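You operate a simulated robot arm through the tools that you are given. There is no shell and no other tool. Be economical: measure what you need, move in short steps, check, and stop when the job is done.

The job below is to be done with a simulated two-armed robot. You get a single attempt, and the scene is never put back.

## Task
Pick up the small bottle from the top of the wall table with one hand, pass it to the other hand and put it on the bottom shelf of the grey shelf unit. Take the white bottle from the top of the grey table and leave it on top of the beige small carton there. Put the white pad on the top of the grey table away on the top of the spill kit table. Take the blue tin on the rollers past the closer and put it away on the lower shelf of the side table. Fetch the grey rag from the top of the pack table and set it on the top of the long steel table. Put the grey pad on the top of the back table. Take the marked bottle on the top of the pack table and put it away on the top of the hold table. Any order will do. Set down upright: small bottle, white bottle, blue tin, marked bottle.

It is judged by the outcome, as a careful person would: the job done as asked, and still so three seconds after it is handed in. It fails if anything else is knocked over, pushed out of place, dropped, spilled or broken.

## Robot
Two 7-joint arms with two-finger parallel grippers on one trunk, on a base that drives. Base frame: it is fixed to the floor where the robot stands at the start and does not move with it; the origin is under the middle of the robot, x ahead of it, y to its left, z up; the surface under the hand at the start is at about z = 800. Lengths are in mm, angles in degrees, forces in N, time in s.
The left shoulder is at the start at [60, 189, 1153], the right one opposite. With the tool pointing down near the work surface each hand reaches from about 100 to 640 mm from the robot's upright axis, wherever it stands, measured 20 degrees to its own side. Places, roughly: blue tin [-9250, 0, 750]; bottom shelf of the grey shelf unit [800, -3100, 400]; grey pad [-6750, 2500, 750]; grey rag (11x7x3 cm) [-6700, 2400, 800]; lower shelf of the side table [-1300, 300, 200]; marked bottle [-7000, 2250, 750]; small bottle (11x7x22 cm) [500, -100, 900]; small carton [-11000, 1000, 750]; top of the back table [-4800, -1100, 800]; top of the hold table [-4400, 2600, 800]; top of the long steel table [-5200, -500, 800]; top of the spill kit table [-800, 2600, 800]; white bottle [-10750, 1000, 1000]; white pad [-11000, 500, 750]. Payload 3.43 kg a hand.
The tool frame of a hand sits at the grasp point between the pads (the TCP): z along the fingers, y along the line on which they close. The tips reach 30 mm beyond it. The gripper opens to 94 mm. The fingers are 28 mm wide and 10 mm thick; the gripper's body (50 by 96 mm) begins 55 mm behind the TCP.
Orientation is told as [roll, pitch, yaw] about the base's x, y, z axes, in that order, counted from this pose: with the fingers straight down and closing along the base's y, the tool's x points along the base's -x, its y along +y and its z along -z.

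## Interface
- The arms move only by the tool apply_moves. It takes "left_targets", "right_targets" or both (then of equal length, played together; a hand with none holds still); each is a list of rows, each an object (a shift or turn left out is 0, a gripper value left out holds the last) with "travel": the shift along the tool's x, y, z in mm, a list of three; "rot": the turn, a rotation vector about the tool's x, y, z in degrees, a list of three; "gripper": the finger opening in mm, from 0 to 94. In form: [{"travel": [x, y, z], "rot": [ax, ay, az], "gripper": gripper}, ...]. A call has 1 to 8 rows; each row is the pose to reach, as a shift and turn from the pose commanded when the call began, along the tool's axes at that moment. Each row takes 0.2 s and may step no farther than 50 mm and 8.6 degrees from the row before; otherwise, or with a gripper value out of range, the whole call is refused. A pose out of reach is approached as far as the arm can. The call stops where the force on the tool passes 40 N (or 10 N more than at its start, if that is more) or the arm is blocked; 0.2 s more then pass. The fingers move at their own pace (about 153 mm/s each) and stop on an object; they squeeze with about 28 N. The grip force told is the motor's: it shows also when the fingers shut on nothing. Time passes only in rows, and 0.2 s behind the last, so rows that repeat a pose let the fingers close. It gives the time, the measured TCP pose, the force on the tool (base axes), the opening and the grip force at its end, in the units of the frame above (readings bear some noise), with the torque about the TCP (base axes, N m) and any sound that the robot's microphone picked up.
- Cameras (640 x 400 px; columns grow to the right, rows downward): "scene" is now at [24, -26.3, 1699.9]; the picture's right is [-0.23, -0.97, 0.00], its down [-0.79, 0.19, -0.58] and it looks along [0.56, -0.13, -0.81] (base axes); focal length 259 px, centre (320, 200). "left" rides on the left gripper at [76, -14, -102] in its tool frame; the picture's right is [0.18, 0.98, 0.00], its down [-0.75, 0.14, -0.64] and it looks along [-0.63, 0.12, 0.77] (tool axes); focal length 243 px, centre (320, 200). "right" rides on the right gripper at [76, 14, -103] in its tool frame; the picture's right is [-0.18, 0.98, 0.00], its down [-0.75, -0.14, -0.64] and it looks along [-0.63, -0.12, 0.77] (tool axes); focal length 243 px, centre (320, 200). There is no depth. A picture from a camera that has moved, and an enlarged one, comes with that camera's place and axes in the base frame and with its lens. The place of the scene camera against the robot may be out by one fixed shift of up to 25 mm in any direction.
- get_image(camera): a new picture of that camera. The clock stands still meanwhile.
- move_column(by): slides the trunk up (or, below 0, down) by that many mm; the arms and the scene camera ride with it, the base frame stays. It gives what a move gives, with no picture.
- steer(legs): drives the robot by 1 to 6 legs, each [ahead, left, turn to the left] in mm, mm and degrees, along the robot's own axes; the way and the turn of a leg run together, so that a leg with both is an arc; at most 1500 mm and 180 degrees a leg. The arms and the cameras ride along, it lands a little off, and it stops where it bumps. It gives what a move gives.
- aim_head(pan, tilt): turns the head with the scene camera to pan (to the left, within 86 degrees either way) and tilt (down, from -29 to 69), counted from straight ahead of the robot. It gives what a move gives.
- enlarge(camera, box): a new picture of the part [left, top, right, bottom] of that camera's present view, enlarged. The clock stands still meanwhile.
- hand_in(): hands the job in; it is judged then, once.

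Work in short steps. Places have to be worked out from the pictures, the camera data and where the tool is seen: move nearer, look again, correct. Check each grasp and each placing, and mend what went wrong. You have 217 turns and 208 pictures in all, those below and enlarged ones among them. Open the grippers and draw the arms clear of the work before you hand the job in, unless the task says otherwise; then end with one line.

The tools are called after "Call:" by a JSON object that holds its "fn" and its "kwargs". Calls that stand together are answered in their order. apply_moves: Moves the arms, as the interface text tells. Its arguments: {"type":"object","properties":{"left_targets":{"type":"array","items":{"type":"object","properties":{"travel":{"type":"array","items":{"type":"number"}},"rot":{"type":"array","items":{"type":"number"}},"gripper":{"type":"number"}}}},"right_targets":{"type":"array","items":{"type":"object","properties":{"travel":{"type":"array","items":{"type":"number"}},"rot":{"type":"array","items":{"type":"number"}},"gripper":{"type":"number"}}}}},"required":[]} The other tools are called the same way: move_column (by) slides the trunk up or down; steer (legs) drives the base; aim_head (pan, tilt) turns the head that bears the scene camera; get_image (camera) takes a picture; enlarge (camera, box) takes an enlarged picture of a part of a camera's view; hand_in () hands the job in.

At the start:

```text
clock: 0.0
left_tool_pos: [443.3, 86.8, 1141.3]
left_tcp_rot: [0.1, 0.0, 0.0]
left_contact_force: [-0.1, 0.4, 0.1]
left_moment: [0.01, 0.0, -0.01]
left_finger_gap: 94.0
left_finger_force: 0.0
right_tool_pos: [297.6, -286.6, 1109.0]
right_tcp_rot: [0.0, 0.1, 0.0]
right_contact_force: [-0.4, 0.2, 0.2]
right_moment: [-0.01, -0.03, -0.02]
right_finger_gap: 94.3
right_finger_force: 0.0
trunk travel left (down, up): [-825.0, 165.0]
robot x, y, heading: [2.1, -2.2, 0.0]
head pan, tilt: [-13.2, 54.6]
```

scene: 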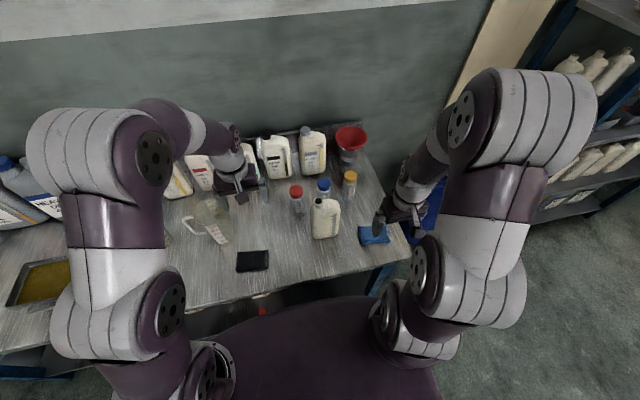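
right: 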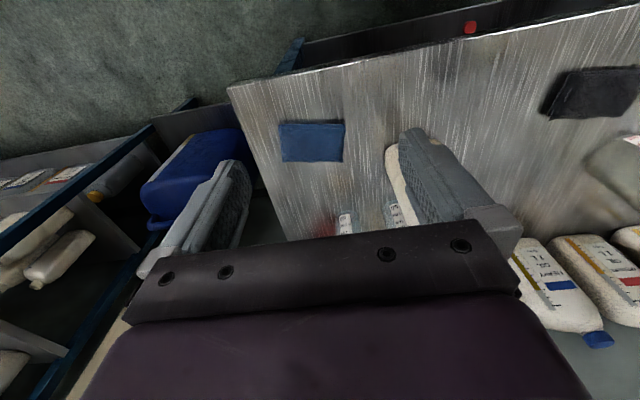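
left: 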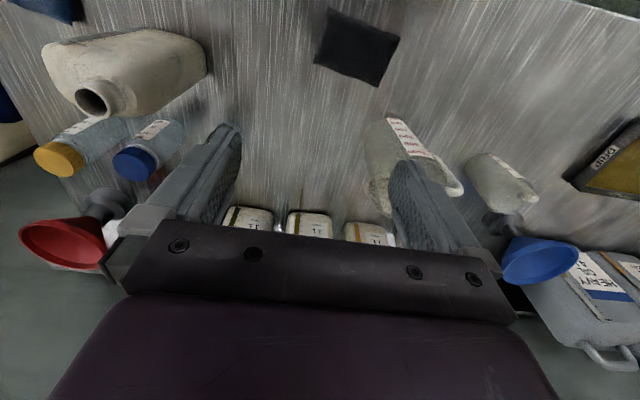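

The small bottle should be the open-necked white one near scene pixel (325,215). I'll look closer at it and its surroundings.

Call:
{"fn": "enlarge", "kwargs": {"camera": "scene", "box": [220, 110, 420, 280]}}

Call:
{"fn": "aim_head", "kwargs": {"pan": -70, "tilt": 25}}

Call:
{"fn": "get_image", "kwargs": {"camera": "scene"}}

```text
2.35 times, centred on (320, 195) of scene
camera zoom: at [24.0, -26.3, 1699.9], right [-0.23, -0.97, 0.0], down [-0.79, 0.19, -0.58], along [0.56, -0.13, -0.81], focal length 610 px, centre (320, 212)
```

zoom: 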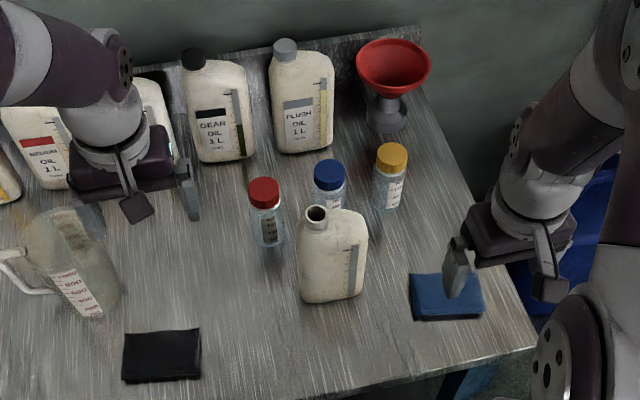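

```text
clock: 1.3
left_tool_pos: [443.6, 86.1, 1141.2]
left_tcp_rot: [0.0, 0.0, -0.1]
left_contact_force: [0.4, 0.0, 0.0]
left_moment: [0.0, 0.0, -0.01]
left_finger_gap: 93.8
left_finger_force: 0.2
right_tool_pos: [298.6, -286.6, 1109.1]
right_tcp_rot: [0.0, 0.1, -0.1]
right_contact_force: [0.2, 0.6, 0.5]
right_moment: [0.04, 0.01, -0.01]
right_finger_gap: 94.1
right_finger_force: 0.1
trunk travel left (down, up): [-825.0, 165.0]
robot x, y, heading: [2.9, 2.6, 0.2]
head pan, tilt: [-70.0, 25.0]
```

```text
203 pictures are left
camera scene: at [-15.1, -96.3, 1743.4], right [-0.94, -0.34, 0.0], down [-0.15, 0.4, -0.91], along [0.31, -0.85, -0.42], focal length 259 px, centre (320, 200)
```

scene: 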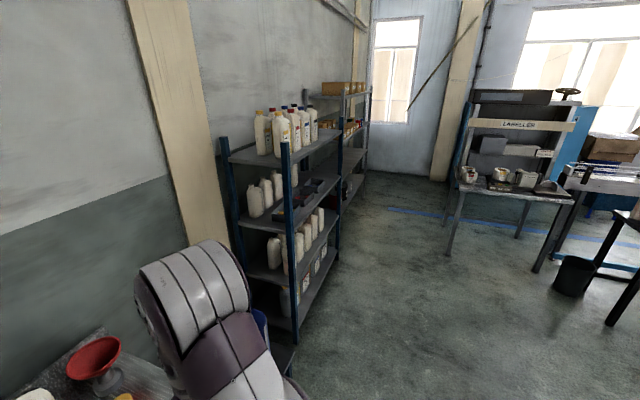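

The grey shelf unit is the second one along the right wall. The bottle stands at about (500,-145), with its wide side along y and its neck towards +y. I'll bring the right hand behind it for a closer view.

Call:
{"fn": "apply_moves", "kwargs": {"right_targets": [{"travel": [-25, 35, -15]}, {"travel": [-50, 70, -30]}, {"travel": [-75, 105, -45]}, {"travel": [-100, 137, -60]}]}}

Call:
{"fn": "get_image", "kwargs": {"camera": "right"}}

Call:
{"fn": "get_image", "kwargs": {"camera": "left"}}

```text
clock: 2.3
left_tool_pos: [444.1, 86.2, 1140.7]
left_tcp_rot: [0.0, 0.0, 0.1]
left_contact_force: [0.5, 0.2, -0.7]
left_moment: [0.01, 0.03, -0.01]
left_finger_gap: 93.9
left_finger_force: 0.0
right_tool_pos: [397.6, -147.7, 1169.7]
right_tcp_rot: [-0.1, 0.1, 0.0]
right_contact_force: [0.4, 1.4, -0.4]
right_moment: [0.0, 0.03, 0.0]
right_finger_gap: 94.1
right_finger_force: 0.0
trunk travel left (down, up): [-825.0, 165.0]
robot x, y, heading: [0.1, 0.8, -0.3]
head pan, tilt: [-70.0, 25.0]
```

```text
202 pictures are left
camera right: at [321.3, -132.2, 1272.4], right [0.18, 0.98, 0.0], down [0.75, -0.14, 0.64], along [0.63, -0.12, -0.77], focal length 243 px, centre (320, 200)
```

right: 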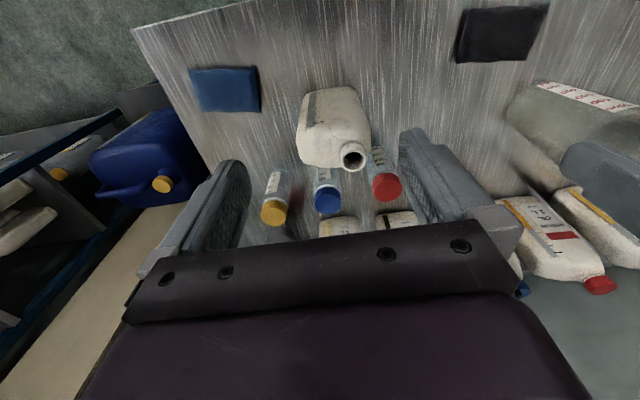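

```text
201 pictures are left
camera left: at [368.7, 72.1, 1242.4], right [-0.18, 0.98, 0.0], down [0.75, 0.14, 0.64], along [0.63, 0.12, -0.77], focal length 243 px, centre (320, 200)
```

left: 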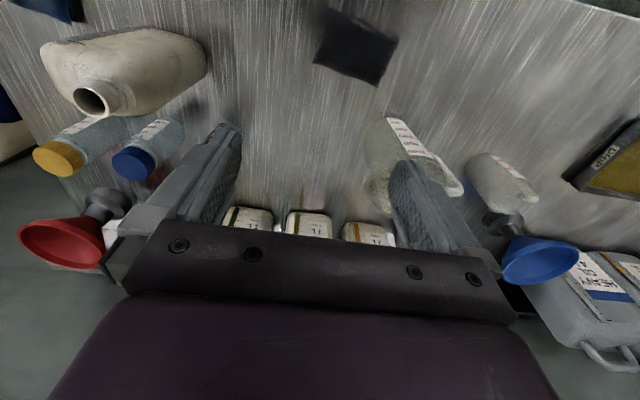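

Triangulating from both hand views puts the neck top at about (477,-121,1008) and the body centre at about (480,-143). The body is about 55–60 mm deep in x. I'll turn the right hand by yaw +90 above it so the fingers close along x.

Call:
{"fn": "apply_moves", "kwargs": {"right_targets": [{"travel": [-10, 0, 0], "rot": [0, 0, -8.5]}, {"travel": [-20, 0, 0], "rot": [0, 0, -17]}, {"travel": [-30, 0, 0], "rot": [0, 0, -25.5]}, {"travel": [-40, 2, 0], "rot": [0, 0, -34]}, {"travel": [-50, 2, 0], "rot": [0, 0, -42.5]}, {"travel": [-60, 2, 0], "rot": [0, 0, -51]}, {"travel": [-70, 4, 0], "rot": [0, 0, -59.5]}, {"travel": [-82, 4, 0], "rot": [0, 0, -68]}]}}

Call:
{"fn": "apply_moves", "kwargs": {"right_targets": [{"rot": [0, 0, -8]}, {"rot": [0, 0, -16]}, {"rot": [0, 0, -22]}, {"rot": [0, 0, -22]}]}}

Call:
{"fn": "get_image", "kwargs": {"camera": "right"}}

```text
clock: 4.1
left_tool_pos: [444.3, 85.3, 1140.9]
left_tcp_rot: [0.0, 0.0, 0.0]
left_contact_force: [0.2, -0.4, 0.0]
left_moment: [-0.01, 0.01, 0.0]
left_finger_gap: 94.0
left_finger_force: 0.2
right_tool_pos: [480.5, -145.2, 1168.8]
right_tcp_rot: [-0.1, 0.0, 68.2]
right_contact_force: [-0.2, -0.1, -0.1]
right_moment: [0.02, -0.03, -0.01]
right_finger_gap: 94.0
right_finger_force: 0.1
trunk travel left (down, up): [-825.0, 165.0]
robot x, y, heading: [1.2, 0.4, -0.1]
head pan, tilt: [-70.0, 25.0]
```

```text
clock: 5.1
left_tool_pos: [443.1, 86.1, 1141.9]
left_tcp_rot: [0.1, -0.1, 0.1]
left_contact_force: [0.5, 0.5, -0.6]
left_moment: [0.0, 0.0, 0.03]
left_finger_gap: 93.9
left_finger_force: 0.1
right_tool_pos: [479.7, -145.0, 1169.3]
right_tcp_rot: [0.1, 0.0, 90.1]
right_contact_force: [-0.2, -0.5, 0.1]
right_moment: [0.0, 0.01, -0.04]
right_finger_gap: 94.0
right_finger_force: 0.0
trunk travel left (down, up): [-825.0, 165.0]
robot x, y, heading: [0.7, 2.2, -0.0]
head pan, tilt: [-70.0, 25.0]
```

```text
200 pictures are left
camera right: at [464.9, -220.7, 1271.5], right [-0.98, 0.18, 0.0], down [0.14, 0.75, 0.64], along [0.12, 0.63, -0.77], focal length 243 px, centre (320, 200)
```

right: 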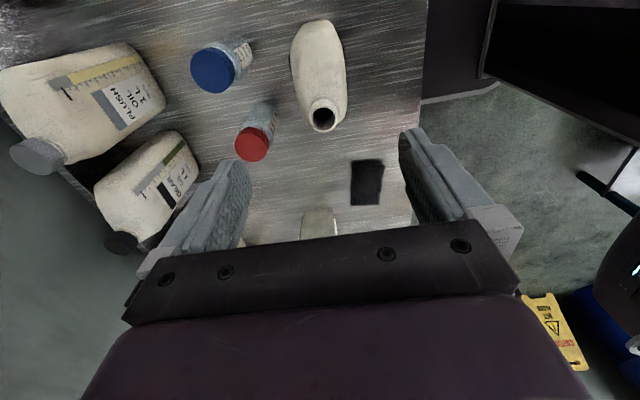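

The bottle lies centred between the fingers at x≈482. I'll descend to TCP z≈963, keeping the neck below the palm, and close.

Call:
{"fn": "apply_moves", "kwargs": {"right_targets": [{"travel": [0, -2, 45]}, {"travel": [0, -2, 90]}, {"travel": [0, -2, 135]}, {"travel": [0, -2, 170]}, {"travel": [0, -2, 190]}, {"travel": [0, -2, 206]}]}}

Call:
{"fn": "apply_moves", "kwargs": {"right_targets": [{"gripper": 70}, {"gripper": 40}, {"gripper": 40}, {"gripper": 40}]}}

Call:
{"fn": "get_image", "kwargs": {"camera": "right"}}

```text
clock: 6.5
left_tool_pos: [444.7, 86.5, 1140.9]
left_tcp_rot: [-0.1, -0.1, -0.1]
left_contact_force: [0.3, 0.1, 0.4]
left_moment: [0.01, 0.01, 0.01]
left_finger_gap: 94.0
left_finger_force: 0.1
right_tool_pos: [482.1, -146.1, 962.4]
right_tcp_rot: [-0.1, 0.0, 90.1]
right_contact_force: [0.6, 0.4, 0.2]
right_moment: [0.0, -0.01, 0.01]
right_finger_gap: 94.3
right_finger_force: 0.1
trunk travel left (down, up): [-825.0, 165.0]
robot x, y, heading: [-1.7, -1.8, 0.1]
head pan, tilt: [-70.0, 25.0]
```

```text
clock: 7.5
left_tool_pos: [442.2, 85.2, 1139.4]
left_tcp_rot: [0.1, -0.1, 0.0]
left_contact_force: [0.1, -0.1, -0.2]
left_moment: [0.02, 0.01, 0.01]
left_finger_gap: 93.9
left_finger_force: 0.0
right_tool_pos: [481.2, -144.2, 963.0]
right_tcp_rot: [-0.1, 0.0, 90.0]
right_contact_force: [-0.2, -0.1, 0.9]
right_moment: [0.0, 0.03, 0.01]
right_finger_gap: 63.2
right_finger_force: 27.9
trunk travel left (down, up): [-825.0, 165.0]
robot x, y, heading: [2.0, -3.6, 0.1]
head pan, tilt: [-70.0, 25.0]
```

```text
199 pictures are left
camera right: at [466.8, -220.8, 1064.9], right [-0.98, 0.18, 0.0], down [0.14, 0.75, 0.64], along [0.12, 0.63, -0.77], focal length 243 px, centre (320, 200)
```

right: 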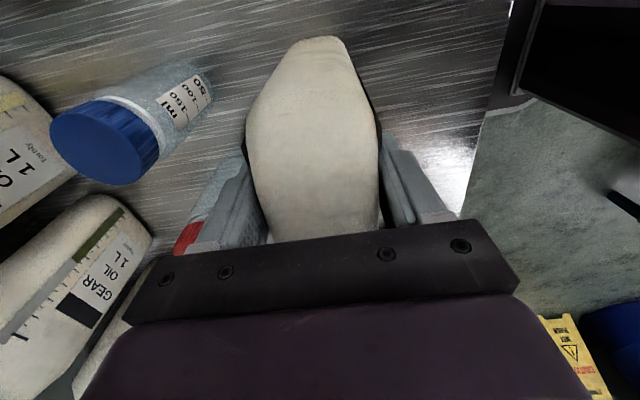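

The grip is firm with a 63 mm opening. I'll lift the bottle while the left hand yaws -90 and moves out, ready to receive it.

Call:
{"fn": "apply_moves", "kwargs": {"right_targets": [{"travel": [0, 0, -25]}, {"travel": [0, 0, -50]}, {"travel": [0, 0, -75]}, {"travel": [0, 0, -100]}, {"travel": [0, 0, -125]}, {"travel": [0, 0, -150]}, {"travel": [0, 0, -175]}, {"travel": [0, 0, -190]}], "left_targets": [{"travel": [0, 15, 0], "rot": [0, 0, 8.5]}, {"travel": [0, 30, 0], "rot": [0, 0, 17]}, {"travel": [0, 45, 0], "rot": [0, 0, 25.5]}, {"travel": [0, 60, 0], "rot": [0, 0, 34]}, {"travel": [0, 75, 0], "rot": [0, 0, 42.5]}, {"travel": [0, 90, 0], "rot": [0, 0, 51]}, {"travel": [0, 105, 0], "rot": [0, 0, 59.5]}, {"travel": [0, 120, 0], "rot": [0, 0, 68]}]}}

Call:
{"fn": "apply_moves", "kwargs": {"left_targets": [{"rot": [0, 0, 8]}, {"rot": [0, 0, 16]}, {"rot": [0, 0, 22]}, {"rot": [0, 0, 22]}]}}

```text
clock: 9.3
left_tool_pos: [444.2, 207.2, 1140.8]
left_tcp_rot: [0.0, 0.0, -68.0]
left_contact_force: [0.0, 0.7, -0.4]
left_moment: [0.04, -0.01, 0.04]
left_finger_gap: 93.8
left_finger_force: 0.0
right_tool_pos: [480.3, -144.3, 1152.6]
right_tcp_rot: [0.0, 0.0, 90.1]
right_contact_force: [-1.3, -0.1, -0.3]
right_moment: [-0.01, -0.01, 0.01]
right_finger_gap: 63.1
right_finger_force: 28.2
trunk travel left (down, up): [-825.0, 165.0]
robot x, y, heading: [-0.5, 0.7, -0.0]
head pan, tilt: [-70.0, 25.0]
```

```text
clock: 10.3
left_tool_pos: [443.5, 206.3, 1142.7]
left_tcp_rot: [0.0, 0.0, -90.2]
left_contact_force: [-0.4, -0.1, -0.8]
left_moment: [0.02, -0.01, -0.01]
left_finger_gap: 94.2
left_finger_force: 0.1
right_tool_pos: [480.7, -143.8, 1153.5]
right_tcp_rot: [0.0, -0.1, 90.0]
right_contact_force: [0.9, 0.3, 0.0]
right_moment: [-0.03, 0.01, 0.0]
right_finger_gap: 63.1
right_finger_force: 27.9
trunk travel left (down, up): [-825.0, 165.0]
robot x, y, heading: [4.0, -0.7, 0.3]
head pan, tilt: [-70.0, 25.0]
```

The bottle is up, with its bottom at about z=980. I'll tilt the left hand 60° towards -y and bring it in line for a grip on the lower body, below the right fingertips.

Call:
{"fn": "apply_moves", "kwargs": {"left_targets": [{"travel": [-21, 5, -3], "rot": [0, -7.5, 0]}, {"travel": [-42, 10, -7], "rot": [0, -15, 0]}, {"travel": [-63, 14, -10], "rot": [0, -22.5, 0]}, {"travel": [-84, 19, -14], "rot": [0, -30, 0]}, {"travel": [-105, 24, -17], "rot": [0, -37.5, 0]}, {"travel": [-126, 28, -20], "rot": [0, -45, 0]}, {"travel": [-147, 33, -24], "rot": [0, -52.5, 0]}, {"travel": [-166, 37.5, -27], "rot": [0, -60, 0]}]}}

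Call:
{"fn": "get_image", "kwargs": {"camera": "left"}}

Call:
{"fn": "aim_head", "kwargs": {"pan": -10, "tilt": 45}}

Call:
{"fn": "get_image", "kwargs": {"camera": "scene"}}

```text
clock: 12.1
left_tool_pos: [450.9, 23.3, 1136.6]
left_tcp_rot: [1.8, -50.6, -89.9]
left_contact_force: [0.1, 0.8, -0.6]
left_moment: [0.01, -0.02, 0.01]
left_finger_gap: 93.9
left_finger_force: 0.1
left hand out of reach, approached as far as the arm can: row 5, 6, 7, 8
right_tool_pos: [481.0, -143.7, 1153.6]
right_tcp_rot: [0.0, 0.0, 90.0]
right_contact_force: [-0.4, -0.1, -0.8]
right_moment: [-0.02, 0.0, 0.0]
right_finger_gap: 63.1
right_finger_force: 28.1
trunk travel left (down, up): [-825.0, 165.0]
robot x, y, heading: [-1.4, 0.5, 0.2]
head pan, tilt: [-70.0, 25.0]
```

```text
198 pictures are left
camera left: at [434.1, 149.8, 1140.4], right [0.98, 0.14, -0.12], down [0.12, 0.02, 0.99], along [0.14, -0.99, 0.01], focal length 243 px, centre (320, 200)
```

left: 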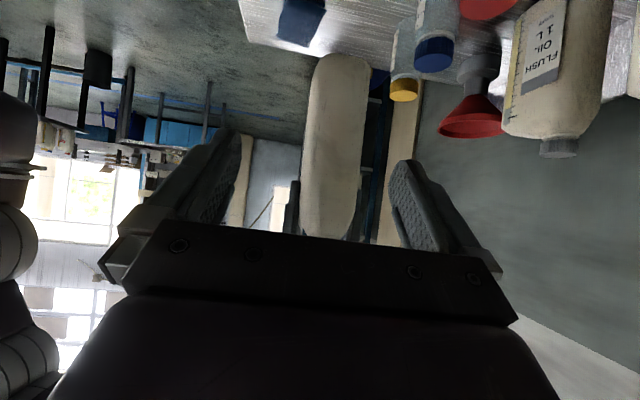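

```text
clock: 13.4
left_tool_pos: [450.7, 23.5, 1135.9]
left_tcp_rot: [1.8, -50.6, -90.0]
left_contact_force: [0.9, 0.5, 0.7]
left_moment: [0.02, 0.02, -0.03]
left_finger_gap: 94.1
left_finger_force: 0.1
right_tool_pos: [481.1, -144.9, 1152.2]
right_tcp_rot: [0.1, -0.1, 90.1]
right_contact_force: [-0.3, -0.6, 0.3]
right_moment: [0.0, 0.02, 0.0]
right_finger_gap: 63.2
right_finger_force: 27.7
trunk travel left (down, up): [-825.0, 165.0]
robot x, y, heading: [0.8, -0.8, 0.0]
head pan, tilt: [-10.0, 45.0]
```

```text
197 pictures are left
camera scene: at [33.5, -23.9, 1712.9], right [-0.17, -0.98, 0.0], down [-0.7, 0.12, -0.71], along [0.7, -0.12, -0.71], focal length 259 px, centre (320, 200)
```

scene: 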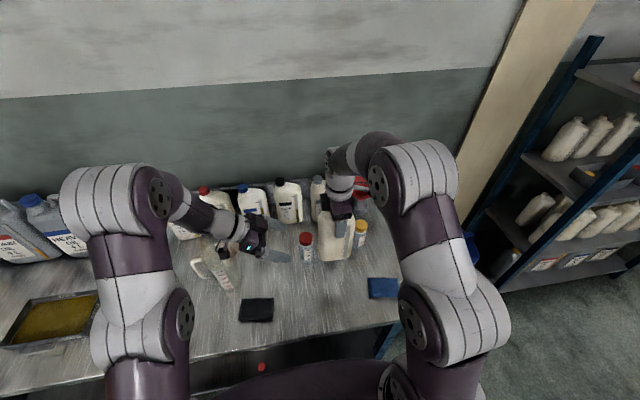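

The left hand runs out of reach in this twisted pose. I'll bring both the bottle and the left hand about 110 mm closer to the robot.

Call:
{"fn": "apply_moves", "kwargs": {"right_targets": [{"travel": [-5, 25, 0]}, {"travel": [-10, 50, 0]}, {"travel": [-15, 80, 0]}, {"travel": [-20, 110, 0]}, {"travel": [-20, 110, 0]}], "left_targets": [{"travel": [0, -25, 0]}, {"travel": [0, -50, 0]}, {"travel": [0, -80, 0]}, {"travel": [0, -110, 0]}, {"travel": [0, -110, 0]}]}}

Call:
{"fn": "get_image", "kwargs": {"camera": "left"}}

```text
clock: 14.6
left_tool_pos: [343.1, 20.1, 1133.8]
left_tcp_rot: [1.6, -50.7, -89.9]
left_contact_force: [-0.3, 0.1, 0.6]
left_moment: [-0.03, 0.01, -0.05]
left_finger_gap: 93.9
left_finger_force: 0.1
right_tool_pos: [373.0, -125.9, 1151.9]
right_tcp_rot: [0.1, 0.0, 89.9]
right_contact_force: [-0.2, -0.8, -1.1]
right_moment: [0.01, -0.01, -0.03]
right_finger_gap: 63.0
right_finger_force: 28.2
trunk travel left (down, up): [-825.0, 165.0]
robot x, y, heading: [2.1, -2.1, -0.3]
head pan, tilt: [-10.0, 45.0]
```

```text
196 pictures are left
camera left: at [325.3, 147.0, 1138.7], right [0.98, 0.14, -0.12], down [0.12, 0.02, 0.99], along [0.14, -0.99, 0.0], focal length 243 px, centre (320, 200)
```

left: 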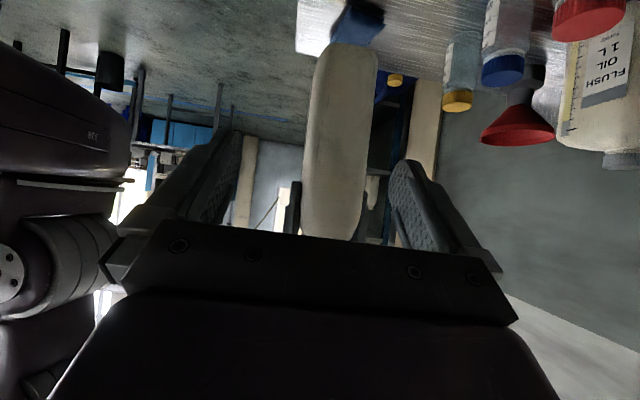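

The hand settled at about 50° tilt without complaint. Now that it's closer, I'll try adding the last tilt and aligning in x.

Call:
{"fn": "apply_moves", "kwargs": {"left_targets": [{"travel": [0, 15, 0], "rot": [0, -5, 0]}, {"travel": [-5, 30, -5], "rot": [0, -9.4, 0]}, {"travel": [-10, 30, -8], "rot": [0, -9.4, 0]}]}}

```text
clock: 15.4
left_tool_pos: [345.8, 17.4, 1123.6]
left_tcp_rot: [2.2, -55.0, -90.3]
left_contact_force: [0.2, 0.2, -1.3]
left_moment: [-0.03, 0.0, 0.0]
left_finger_gap: 94.0
left_finger_force: 0.1
left hand out of reach, approached as far as the arm can: row 1, 2, 3
right_tool_pos: [369.7, -126.4, 1153.7]
right_tcp_rot: [0.0, 0.0, 90.0]
right_contact_force: [-0.8, -0.1, -0.4]
right_moment: [-0.04, -0.02, 0.0]
right_finger_gap: 63.2
right_finger_force: 27.7
trunk travel left (down, up): [-825.0, 165.0]
robot x, y, heading: [-2.6, -0.5, 0.1]
head pan, tilt: [-10.0, 45.0]
```

It hits a wrist limit. A diagonal hand-over suits the left arm better, so I'll turn both hands by +40° yaw together, with the bottle held at about (400,-100).

Call:
{"fn": "apply_moves", "kwargs": {"right_targets": [{"travel": [-5, -6, 0], "rot": [0, 0, -8]}, {"travel": [-10, -12, 0], "rot": [0, 0, -16]}, {"travel": [-15, -18, 0], "rot": [0, 0, -24]}, {"travel": [-20, -24, 0], "rot": [0, 0, -32]}, {"travel": [-26, -30, 0], "rot": [0, 0, -40]}, {"travel": [-26, -30, 0], "rot": [0, 0, -40]}], "left_targets": [{"travel": [-7, -6, -1], "rot": [-6.6, 0, -4.6]}, {"travel": [-14, -12, -2], "rot": [-13.1, 0, -9.2]}, {"travel": [-20, -18, -3], "rot": [-19.7, 0, -13.8]}, {"travel": [-27, -24, -4], "rot": [-26.2, 0, -18.4]}, {"travel": [-34, -30, -4], "rot": [-32.8, 0, -23]}, {"travel": [-34, -30, -4], "rot": [-32.8, 0, -23]}]}}

Call:
{"fn": "get_image", "kwargs": {"camera": "left"}}

```text
clock: 16.8
left_tool_pos: [319.1, 1.5, 1153.5]
left_tcp_rot: [1.1, -55.6, -49.2]
left_contact_force: [-0.3, 0.8, 0.4]
left_moment: [0.01, 0.02, -0.02]
left_finger_gap: 94.0
left_finger_force: 0.0
right_tool_pos: [402.3, -97.7, 1152.1]
right_tcp_rot: [0.1, 0.0, 130.2]
right_contact_force: [0.5, 0.2, -1.3]
right_moment: [0.0, 0.0, -0.02]
right_finger_gap: 63.4
right_finger_force: 28.3
trunk travel left (down, up): [-825.0, 165.0]
robot x, y, heading: [-1.3, -0.1, 0.1]
head pan, tilt: [-10.0, 45.0]
```

```text
195 pictures are left
camera left: at [224.6, 85.5, 1147.7], right [0.67, 0.73, -0.14], down [0.03, 0.16, 0.99], along [0.74, -0.66, 0.09], focal length 243 px, centre (320, 200)
```

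left: 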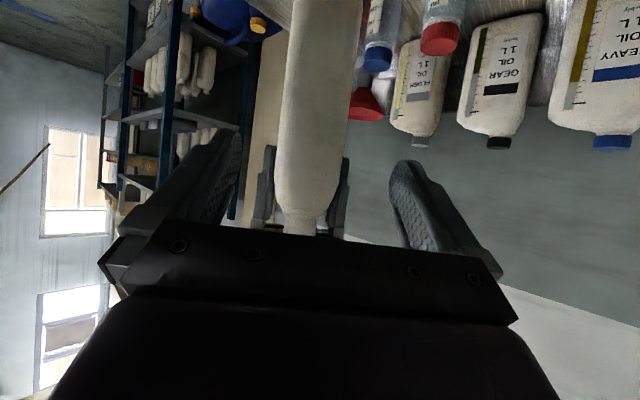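

Well aligned: the bottle is centred between the left fingers. I'll advance 127 mm along the fingers and close on the lower body.

Call:
{"fn": "apply_moves", "kwargs": {"left_targets": [{"travel": [1, 0, 40]}, {"travel": [2, -1, 75]}, {"travel": [3, -2, 100]}, {"travel": [3.5, -2, 127]}, {"travel": [3.5, -2, 127]}]}}

Call:
{"fn": "get_image", "kwargs": {"camera": "left"}}

Call:
{"fn": "get_image", "kwargs": {"camera": "scene"}}

```text
clock: 18.0
left_tool_pos: [384.5, -77.3, 1078.7]
left_tcp_rot: [1.5, -55.7, -49.6]
left_contact_force: [-12.8, 15.0, 4.4]
left_moment: [-0.87, -0.79, -0.08]
left_finger_gap: 94.1
left_finger_force: 0.2
right_tool_pos: [401.9, -99.4, 1152.4]
right_tcp_rot: [-0.1, 0.1, 130.0]
right_contact_force: [12.3, -13.0, -5.7]
right_moment: [-0.22, -0.23, 0.03]
right_finger_gap: 63.0
right_finger_force: 28.1
trunk travel left (down, up): [-825.0, 165.0]
robot x, y, heading: [0.4, -3.9, 0.2]
head pan, tilt: [-10.0, 45.0]
```

```text
194 pictures are left
camera left: at [290.6, 7.8, 1071.6], right [0.67, 0.73, -0.14], down [0.02, 0.16, 0.99], along [0.74, -0.66, 0.09], focal length 243 px, centre (320, 200)
```

left: 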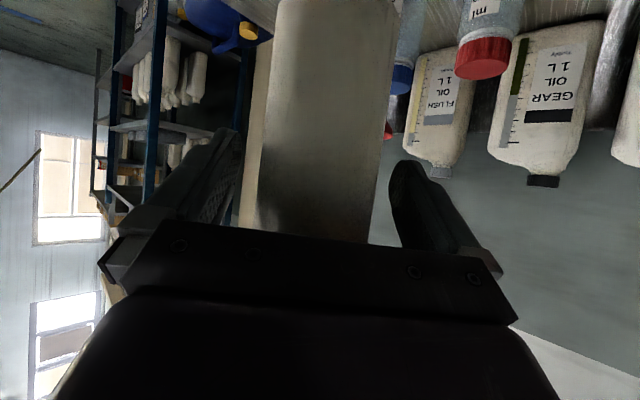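

```text
193 pictures are left
camera scene: at [32.9, -23.5, 1712.9], right [-0.17, -0.98, 0.0], down [-0.7, 0.12, -0.71], along [0.7, -0.12, -0.71], focal length 259 px, centre (320, 200)
```

scene: 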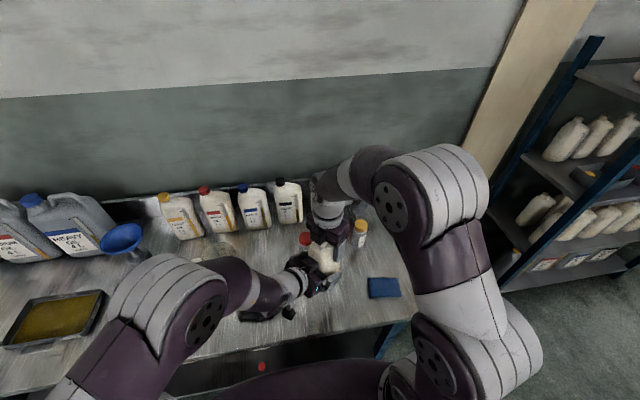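

The palm is touching the bottle at about 20 N. I'll back off 10 mm and then close the left fingers.

Call:
{"fn": "apply_moves", "kwargs": {"left_targets": [{"travel": [0, 0, -9]}, {"travel": [0, 0, -9], "gripper": 75}, {"travel": [0, 0, -9], "gripper": 35}, {"travel": [0, 0, -9], "gripper": 35}, {"travel": [0, 0, -9], "gripper": 35}]}}

```text
clock: 19.2
left_tool_pos: [381.8, -73.4, 1083.3]
left_tcp_rot: [1.7, -55.8, -49.9]
left_contact_force: [-3.5, -16.2, -2.1]
left_moment: [0.55, -0.13, -0.25]
left_finger_gap: 62.9
left_finger_force: 27.7
right_tool_pos: [401.3, -98.1, 1153.3]
right_tcp_rot: [-0.1, 0.0, 130.0]
right_contact_force: [3.5, 16.1, 2.3]
right_moment: [0.63, -0.11, -0.16]
right_finger_gap: 63.3
right_finger_force: 27.8
trunk travel left (down, up): [-825.0, 165.0]
robot x, y, heading: [-3.3, -1.0, 0.2]
head pan, tilt: [-10.0, 45.0]
```

Both hands hold it. I'll open the right hand and raise it clear.

Call:
{"fn": "apply_moves", "kwargs": {"right_targets": [{"gripper": 94}, {"gripper": 94}, {"travel": [0, 0, -20]}, {"travel": [0, 0, -60]}, {"travel": [0, 0, -105]}, {"travel": [0, 0, -130]}]}}

Call:
{"fn": "get_image", "kwargs": {"camera": "scene"}}

Call:
{"fn": "get_image", "kwargs": {"camera": "left"}}

```text
clock: 20.6
left_tool_pos: [380.3, -72.7, 1084.0]
left_tcp_rot: [1.7, -55.9, -49.9]
left_contact_force: [-0.2, -0.4, -0.3]
left_moment: [0.01, 0.04, -0.01]
left_finger_gap: 62.4
left_finger_force: 27.7
right_tool_pos: [391.2, -101.3, 1225.2]
right_tcp_rot: [0.1, 0.0, 129.9]
right_contact_force: [-0.2, -1.3, 0.4]
right_moment: [-0.01, -0.02, 0.01]
right_finger_gap: 94.0
right_finger_force: 0.1
right hand out of reach, approached as far as the arm can: row 5, 6
trunk travel left (down, up): [-825.0, 165.0]
robot x, y, heading: [0.4, -1.5, 0.4]
head pan, tilt: [-10.0, 45.0]
```

```text
192 pictures are left
camera scene: at [32.5, -24.1, 1712.8], right [-0.17, -0.98, 0.0], down [-0.7, 0.12, -0.71], along [0.7, -0.12, -0.71], focal length 259 px, centre (320, 200)
```

scene: 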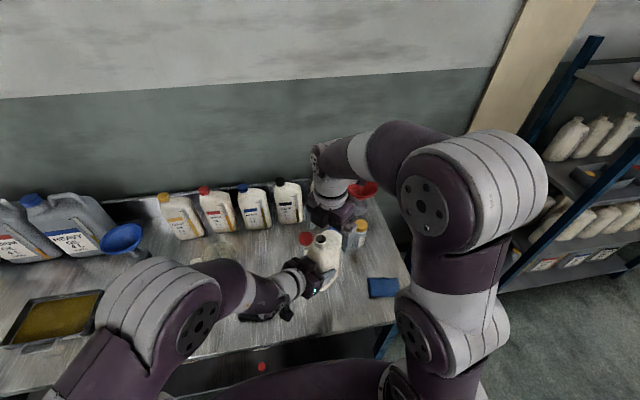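

```text
191 pictures are left
camera left: at [285.5, 12.8, 1077.5], right [0.67, 0.73, -0.14], down [0.02, 0.16, 0.99], along [0.74, -0.66, 0.09], focal length 243 px, centre (320, 200)
```

left: 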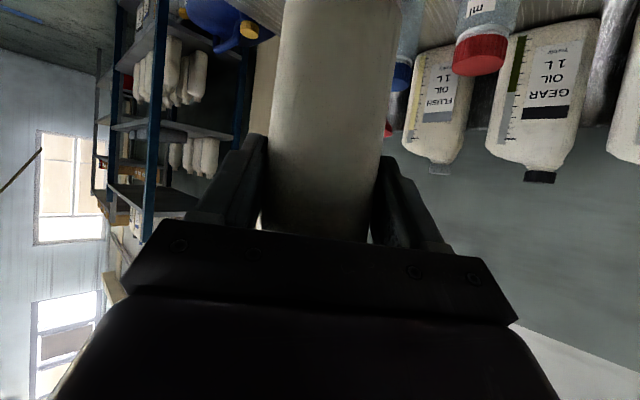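

The hand-over worked. I'll draw the right arm back to its own side, then back the robot away from the table.

Call:
{"fn": "apply_moves", "kwargs": {"right_targets": [{"travel": [10, 25, 0]}, {"travel": [20, 50, 0], "rot": [0, 0, 8]}, {"travel": [30, 75, 0], "rot": [0, 0, 16]}, {"travel": [40, 100, 0], "rot": [0, 0, 24]}, {"travel": [50, 125, 10], "rot": [0, 0, 32]}, {"travel": [60, 150, 20], "rot": [0, 0, 40]}, {"travel": [68, 165, 30], "rot": [0, 0, 48]}, {"travel": [72, 178, 40], "rot": [0, 0, 56]}]}}

Call:
{"fn": "steer", "kwargs": {"legs": [[-400, 0, 0]]}}

Call:
{"fn": "aim_head", "kwargs": {"pan": -75, "tilt": 20}}

Call:
{"fn": "get_image", "kwargs": {"camera": "scene"}}

```text
clock: 22.4
left_tool_pos: [380.0, -72.3, 1084.6]
left_tcp_rot: [1.7, -55.7, -49.8]
left_contact_force: [-0.1, -0.2, 0.2]
left_moment: [0.02, 0.01, 0.03]
left_finger_gap: 62.4
left_finger_force: 28.2
right_tool_pos: [301.2, -271.7, 1186.6]
right_tcp_rot: [0.0, 0.0, 73.9]
right_contact_force: [0.3, 1.1, -0.2]
right_moment: [0.02, 0.02, 0.0]
right_finger_gap: 94.1
right_finger_force: 0.0
trunk travel left (down, up): [-825.0, 165.0]
robot x, y, heading: [-2.1, 0.2, -0.2]
head pan, tilt: [-10.0, 45.0]
```

```text
clock: 24.9
left_tool_pos: [-18.5, -72.0, 1084.0]
left_tcp_rot: [1.6, -55.6, -49.9]
left_contact_force: [0.1, 0.3, 0.5]
left_moment: [-0.01, 0.0, -0.01]
left_finger_gap: 62.6
left_finger_force: 27.8
right_tool_pos: [-98.0, -270.6, 1186.3]
right_tcp_rot: [0.0, 0.1, 73.9]
right_contact_force: [-0.1, 0.0, -0.3]
right_moment: [0.01, -0.01, -0.01]
right_finger_gap: 94.1
right_finger_force: 0.2
trunk travel left (down, up): [-825.0, 165.0]
robot x, y, heading: [-398.6, -2.1, -0.0]
head pan, tilt: [-10.0, 45.0]
```

```text
clock: 26.2
left_tool_pos: [-19.4, -72.9, 1083.9]
left_tcp_rot: [1.7, -55.7, -49.7]
left_contact_force: [0.4, -0.3, 0.1]
left_moment: [0.02, 0.01, 0.02]
left_finger_gap: 62.6
left_finger_force: 27.7
right_tool_pos: [-98.8, -271.3, 1186.5]
right_tcp_rot: [0.0, -0.1, 74.0]
right_contact_force: [0.4, -0.4, -0.4]
right_moment: [-0.02, 0.02, -0.03]
right_finger_gap: 94.0
right_finger_force: 0.0
trunk travel left (down, up): [-825.0, 165.0]
robot x, y, heading: [-396.8, -0.8, -0.1]
head pan, tilt: [-75.0, 20.0]
```

```text
190 pictures are left
camera scene: at [-422.5, -99.7, 1751.5], right [-0.97, -0.26, 0.0], down [-0.09, 0.33, -0.94], along [0.24, -0.91, -0.34], focal length 259 px, centre (320, 200)
```

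scene: 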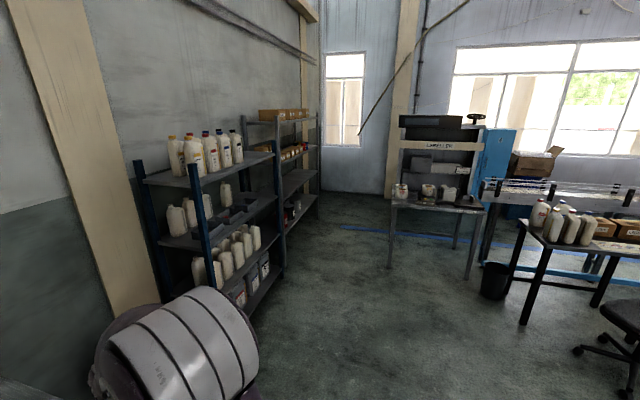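

The grey unit is beyond the blue-post one, and the labeller table's corner is at about x=-500, y=-2840. I'll strafe along the aisle and stop short of the grey unit to look.

Call:
{"fn": "steer", "kwargs": {"legs": [[300, -1300, 0], [0, -1300, 0]]}}

Call:
{"fn": "aim_head", "kwargs": {"pan": -30, "tilt": 40}}

Call:
{"fn": "get_image", "kwargs": {"camera": "scene"}}

```text
clock: 39.1
left_tool_pos: [281.9, -2697.3, 1083.4]
left_tcp_rot: [1.7, -55.7, -50.0]
left_contact_force: [-0.2, -0.7, 0.5]
left_moment: [0.06, 0.01, -0.04]
left_finger_gap: 62.6
left_finger_force: 28.2
right_tool_pos: [201.6, -2895.5, 1185.3]
right_tcp_rot: [0.0, 0.0, 73.9]
right_contact_force: [0.1, 0.0, 0.0]
right_moment: [-0.02, 0.0, 0.0]
right_finger_gap: 94.0
right_finger_force: 0.0
trunk travel left (down, up): [-825.0, 165.0]
robot x, y, heading: [-98.1, -2622.5, -0.2]
head pan, tilt: [-75.0, 20.0]
```

```text
clock: 40.2
left_tool_pos: [281.7, -2698.0, 1083.3]
left_tcp_rot: [1.7, -55.7, -50.0]
left_contact_force: [-0.3, 0.1, -0.2]
left_moment: [0.03, 0.02, 0.0]
left_finger_gap: 62.5
left_finger_force: 27.9
right_tool_pos: [202.5, -2895.8, 1186.6]
right_tcp_rot: [0.0, 0.0, 73.9]
right_contact_force: [-0.5, -0.6, 0.5]
right_moment: [0.0, 0.01, 0.0]
right_finger_gap: 94.2
right_finger_force: 0.0
trunk travel left (down, up): [-825.0, 165.0]
robot x, y, heading: [-98.2, -2620.7, -0.3]
head pan, tilt: [-30.0, 40.0]
```

```text
189 pictures are left
camera scene: at [-72.3, -2676.1, 1720.1], right [-0.5, -0.86, 0.0], down [-0.56, 0.32, -0.77], along [0.66, -0.39, -0.64], focal length 259 px, centre (320, 200)
```

scene: 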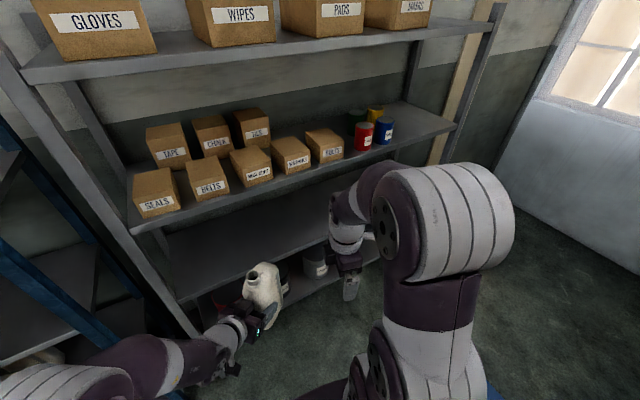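

The grey unit's shelves are at about z≈1590, 1200, 830 and a bottom one near 400–450, which already holds a few items. I'll lower the trunk so I can see into the bottom shelf.

Call:
{"fn": "move_column", "kwargs": {"by": -530}}

Call:
{"fn": "aim_head", "kwargs": {"pan": -25, "tilt": 38}}

Call:
{"fn": "get_image", "kwargs": {"camera": "scene"}}

Call:
{"fn": "get_image", "kwargs": {"camera": "right"}}

```text
refused: -530 is not a number from -400 to 400
```

```text
clock: 40.9
left_tool_pos: [282.9, -2696.5, 1083.7]
left_tcp_rot: [1.7, -55.8, -50.0]
left_contact_force: [0.3, -0.5, 0.6]
left_moment: [0.0, 0.01, -0.01]
left_finger_gap: 62.4
left_finger_force: 28.4
right_tool_pos: [202.0, -2896.3, 1185.5]
right_tcp_rot: [0.0, 0.1, 73.8]
right_contact_force: [-0.5, -0.4, 0.0]
right_moment: [0.06, 0.02, -0.04]
right_finger_gap: 94.4
right_finger_force: 0.0
trunk travel left (down, up): [-825.0, 165.0]
robot x, y, heading: [-98.6, -2624.0, -0.3]
head pan, tilt: [-25.0, 38.0]
```

```text
188 pictures are left
camera scene: at [-67.6, -2670.1, 1723.1], right [-0.43, -0.9, 0.0], down [-0.56, 0.26, -0.79], along [0.71, -0.34, -0.62], focal length 259 px, centre (320, 200)
```

scene: 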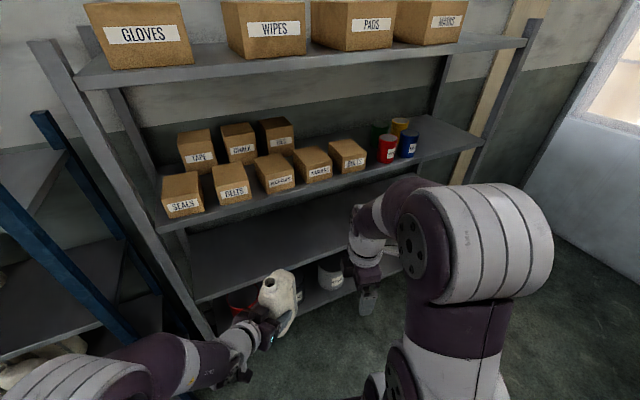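

```text
187 pictures are left
camera right: at [166.4, -2964.5, 1288.3], right [-0.89, 0.45, 0.0], down [0.35, 0.68, 0.64], along [0.29, 0.57, -0.77], focal length 243 px, centre (320, 200)
```

right: 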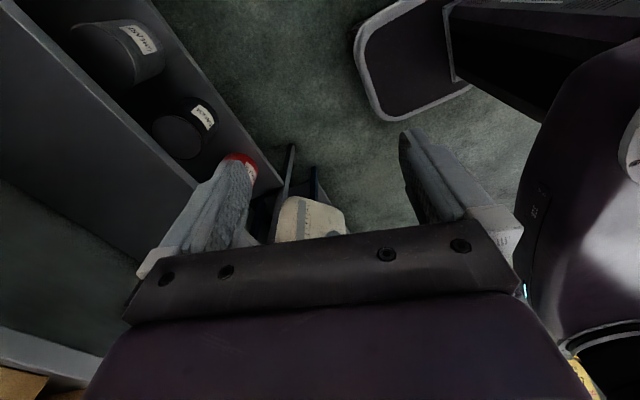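

I'll lower in two steps and then look into the shelf.

Call:
{"fn": "move_column", "kwargs": {"by": -300}}

Call:
{"fn": "move_column", "kwargs": {"by": -230}}

Call:
{"fn": "get_image", "kwargs": {"camera": "scene"}}

Call:
{"fn": "get_image", "kwargs": {"camera": "right"}}

```text
clock: 43.9
left_tool_pos: [281.1, -2698.0, 784.2]
left_tcp_rot: [1.7, -55.7, -50.0]
left_contact_force: [-0.2, 0.4, 0.3]
left_moment: [0.03, 0.0, 0.03]
left_finger_gap: 62.7
left_finger_force: 27.1
right_tool_pos: [201.7, -2895.4, 885.4]
right_tcp_rot: [0.1, 0.0, 73.8]
right_contact_force: [0.2, 0.4, -0.4]
right_moment: [0.0, 0.0, -0.03]
right_finger_gap: 93.6
right_finger_force: 0.0
trunk travel left (down, up): [-525.0, 465.0]
robot x, y, heading: [-99.9, -2621.8, -0.0]
head pan, tilt: [-25.0, 38.0]
```

```text
clock: 46.3
left_tool_pos: [281.3, -2698.1, 553.9]
left_tcp_rot: [1.7, -55.7, -50.0]
left_contact_force: [-0.2, 0.1, 0.2]
left_moment: [0.06, 0.01, -0.02]
left_finger_gap: 62.5
left_finger_force: 27.9
right_tool_pos: [200.8, -2895.6, 656.4]
right_tcp_rot: [0.0, 0.0, 73.8]
right_contact_force: [-0.2, -0.2, 0.1]
right_moment: [0.0, 0.02, 0.0]
right_finger_gap: 94.2
right_finger_force: 0.0
trunk travel left (down, up): [-295.0, 695.0]
robot x, y, heading: [-97.8, -2621.6, -0.1]
head pan, tilt: [-25.0, 38.0]
```

```text
186 pictures are left
camera scene: at [-67.7, -2670.0, 1193.1], right [-0.43, -0.9, 0.0], down [-0.56, 0.26, -0.79], along [0.71, -0.34, -0.62], focal length 259 px, centre (320, 200)
```

scene: 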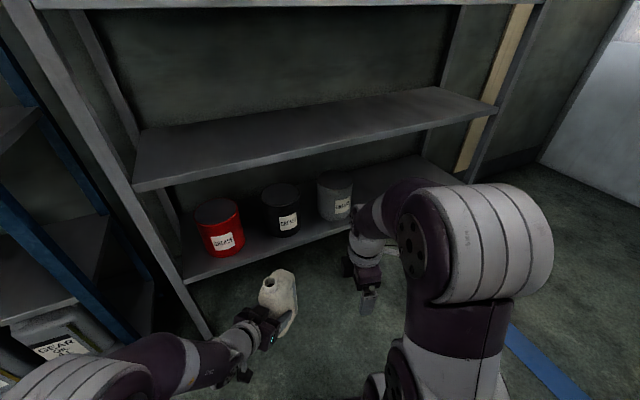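

```text
185 pictures are left
camera right: at [166.4, -2964.4, 758.4], right [-0.89, 0.45, 0.0], down [0.35, 0.68, 0.64], along [0.29, 0.57, -0.77], focal length 243 px, centre (320, 200)
```

right: 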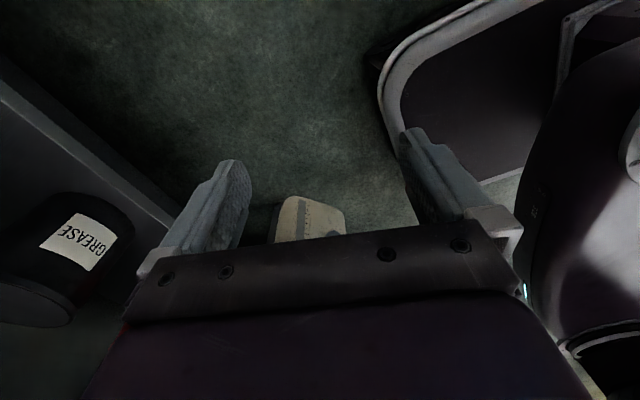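

The bottom shelf holds three grease tins, with free space right of the grey tin (y below -3230). I'll strafe there while the left hand keeps its pose, then turn the hand to point straight into the shelf.

Call:
{"fn": "steer", "kwargs": {"legs": [[0, -800, 0]]}}

Call:
{"fn": "apply_moves", "kwargs": {"left_targets": [{"travel": [7, 19, -10], "rot": [-6.9, 0, -4.7]}, {"travel": [14, 38, -20], "rot": [-13.8, 0, -9.4]}, {"travel": [21, 57, -30], "rot": [-20.7, 0, -14.1]}, {"travel": [28, 76, -40], "rot": [-27.6, 0, -18.8]}, {"travel": [35, 95, -50], "rot": [-34.4, 0, -23.5]}, {"travel": [41.7, 114, -61], "rot": [-41.3, 0, -28.2]}, {"travel": [41.7, 114, -61], "rot": [-41.3, 0, -28.2]}]}}

Call:
{"fn": "aim_head", "kwargs": {"pan": 10, "tilt": 38}}

Call:
{"fn": "get_image", "kwargs": {"camera": "scene"}}

Call:
{"fn": "get_image", "kwargs": {"camera": "left"}}

```text
clock: 50.6
left_tool_pos: [280.3, -3499.2, 554.1]
left_tcp_rot: [1.7, -55.7, -49.9]
left_contact_force: [0.0, 0.2, 0.0]
left_moment: [0.01, 0.01, -0.02]
left_finger_gap: 62.6
left_finger_force: 28.1
right_tool_pos: [200.9, -3697.4, 657.1]
right_tcp_rot: [0.0, 0.0, 74.0]
right_contact_force: [0.3, 0.1, 0.8]
right_moment: [-0.03, 0.02, 0.0]
right_finger_gap: 94.1
right_finger_force: 0.1
trunk travel left (down, up): [-295.0, 695.0]
robot x, y, heading: [-95.6, -3425.6, 0.1]
head pan, tilt: [-25.0, 38.0]
```

```text
clock: 52.2
left_tool_pos: [327.3, -3222.8, 561.5]
left_tcp_rot: [-4.5, -55.7, 0.7]
left_contact_force: [-0.2, -0.1, 0.6]
left_moment: [-0.01, 0.01, 0.0]
left_finger_gap: 62.4
left_finger_force: 27.7
left hand out of reach, approached as far as the arm can: row 1, 2, 3, 4, 5, 6, 7
right_tool_pos: [200.2, -3698.4, 656.2]
right_tcp_rot: [0.1, 0.0, 74.0]
right_contact_force: [0.0, 0.3, -0.2]
right_moment: [-0.01, 0.03, 0.0]
right_finger_gap: 94.2
right_finger_force: 0.2
trunk travel left (down, up): [-295.0, 695.0]
robot x, y, heading: [-98.8, -3425.1, 0.1]
head pan, tilt: [-25.0, 38.0]
```

```text
clock: 53.2
left_tool_pos: [328.4, -3221.9, 560.9]
left_tcp_rot: [-4.4, -55.7, 0.6]
left_contact_force: [-0.4, -0.1, -0.1]
left_moment: [0.0, 0.06, 0.02]
left_finger_gap: 62.6
left_finger_force: 28.4
right_tool_pos: [200.9, -3697.7, 656.2]
right_tcp_rot: [0.1, 0.0, 73.9]
right_contact_force: [-0.3, 0.2, -0.5]
right_moment: [0.02, 0.0, 0.0]
right_finger_gap: 94.1
right_finger_force: 0.0
trunk travel left (down, up): [-295.0, 695.0]
robot x, y, heading: [-99.2, -3425.7, -0.1]
head pan, tilt: [10.0, 38.0]
```

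```text
184 pictures are left
camera scene: at [-62.0, -3421.3, 1193.1], right [0.17, -0.98, 0.0], down [-0.61, -0.11, -0.79], along [0.78, 0.14, -0.62], focal length 259 px, centre (320, 200)
```

scene: 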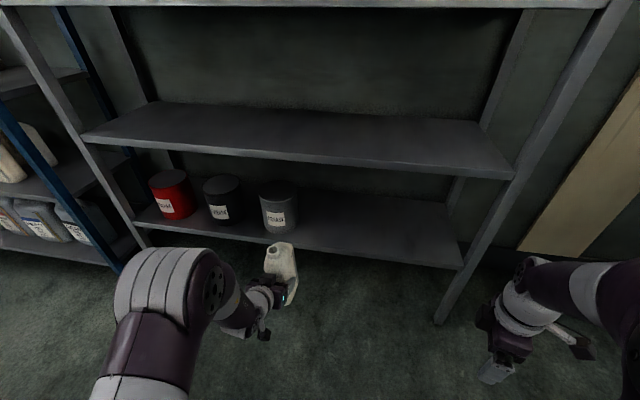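

```text
183 pictures are left
camera left: at [200.6, -3230.3, 555.6], right [-0.05, 0.98, -0.19], down [-0.1, 0.19, 0.98], along [0.99, 0.07, 0.09], focal length 243 px, centre (320, 200)
```

left: 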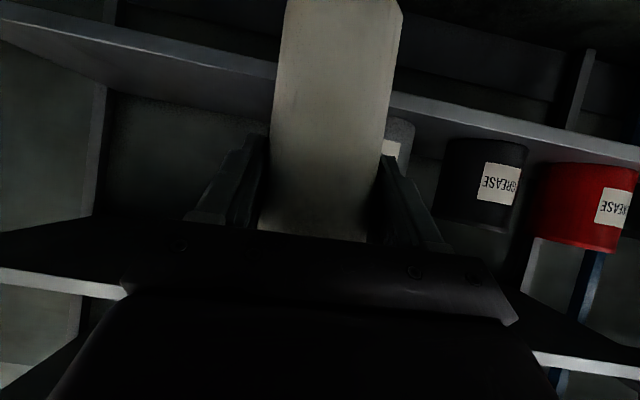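

The hand now points into the shelf, but the bottle leans about 3° sideways. I'll correct the roll and shift the hand back in towards the middle.

Call:
{"fn": "apply_moves", "kwargs": {"left_targets": [{"travel": [-6, -20, 8], "rot": [-0.6, 0, 0.8]}, {"travel": [-11, -40, 16], "rot": [-1.1, 0, 1.6]}, {"travel": [-17, -60, 25], "rot": [-1.7, 0, 2.5]}, {"travel": [-17, -60, 25], "rot": [-1.7, 0, 2.5]}]}}

Call:
{"fn": "get_image", "kwargs": {"camera": "scene"}}

```text
clock: 54.2
left_tool_pos: [358.8, -3222.5, 565.6]
left_tcp_rot: [-1.3, -55.6, -3.0]
left_contact_force: [-0.5, 0.6, 0.0]
left_moment: [-0.03, 0.05, -0.01]
left_finger_gap: 62.7
left_finger_force: 28.0
left hand out of reach, approached as far as the arm can: row 1, 2, 3, 4
right_tool_pos: [200.2, -3697.5, 656.2]
right_tcp_rot: [0.0, 0.0, 74.1]
right_contact_force: [0.2, -0.2, 0.6]
right_moment: [-0.01, 0.01, 0.03]
right_finger_gap: 94.0
right_finger_force: 0.1
trunk travel left (down, up): [-295.0, 695.0]
robot x, y, heading: [-101.4, -3426.7, 0.2]
head pan, tilt: [10.0, 38.0]
```

```text
182 pictures are left
camera scene: at [-62.0, -3421.3, 1193.1], right [0.17, -0.98, 0.0], down [-0.61, -0.11, -0.79], along [0.78, 0.14, -0.62], focal length 259 px, centre (320, 200)
```

scene: 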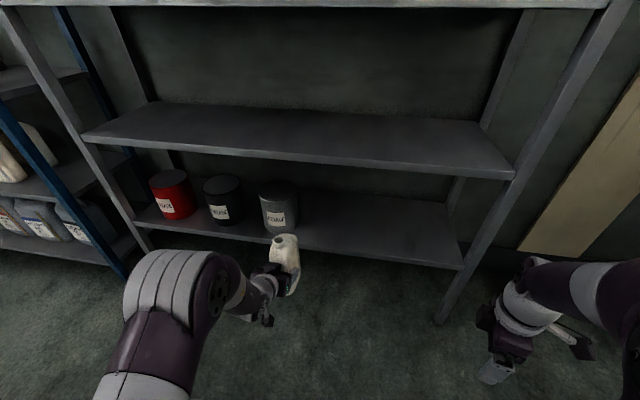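

The left hand is steady at robot-relative (460, +204) and the bottle is nearly upright, with its bottom at about z=462. I'll strafe right 150, drive in 150, and check before going all the way.

Call:
{"fn": "steer", "kwargs": {"legs": [[0, -150, 0], [150, 0, 0]]}}

Call:
{"fn": "get_image", "kwargs": {"camera": "scene"}}

Call:
{"fn": "get_image", "kwargs": {"camera": "left"}}

```text
clock: 56.6
left_tool_pos: [510.7, -3373.5, 564.5]
left_tcp_rot: [-1.2, -55.5, -3.1]
left_contact_force: [0.0, -0.1, -0.5]
left_moment: [0.02, 0.05, 0.01]
left_finger_gap: 62.5
left_finger_force: 28.0
right_tool_pos: [353.3, -3848.5, 655.3]
right_tcp_rot: [0.0, 0.0, 74.0]
right_contact_force: [-0.3, 0.4, -0.8]
right_moment: [0.01, 0.01, 0.01]
right_finger_gap: 93.7
right_finger_force: 0.1
trunk travel left (down, up): [-295.0, 695.0]
robot x, y, heading: [52.7, -3574.7, -0.1]
head pan, tilt: [10.0, 38.0]
```

```text
181 pictures are left
camera scene: at [90.6, -3571.6, 1193.1], right [0.17, -0.98, 0.0], down [-0.61, -0.11, -0.79], along [0.78, 0.14, -0.62], focal length 259 px, centre (320, 200)
```

scene: 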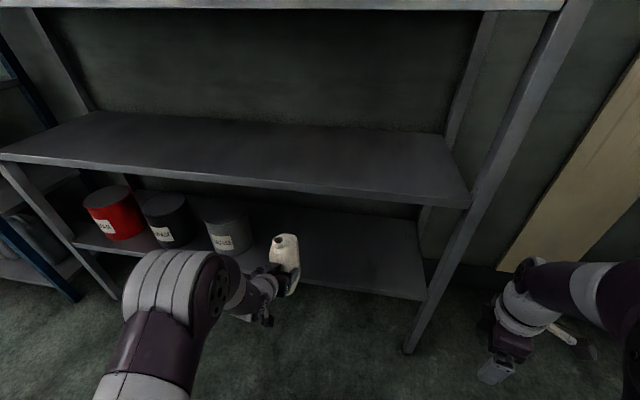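

```text
180 pictures are left
camera left: at [384.0, -3379.4, 559.7], right [-0.04, 0.99, -0.16], down [-0.09, 0.16, 0.98], along [1.0, 0.05, 0.08], focal length 243 px, centre (320, 200)
```

left: 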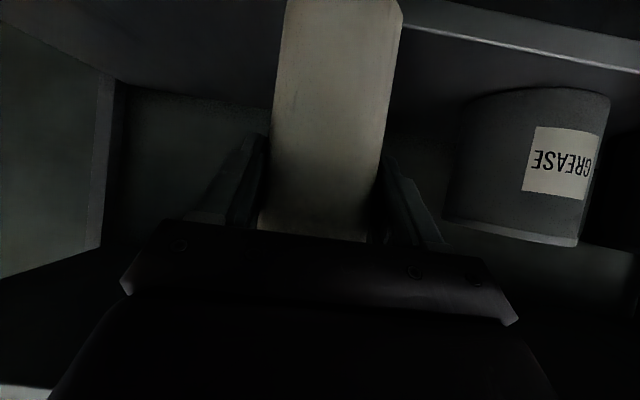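

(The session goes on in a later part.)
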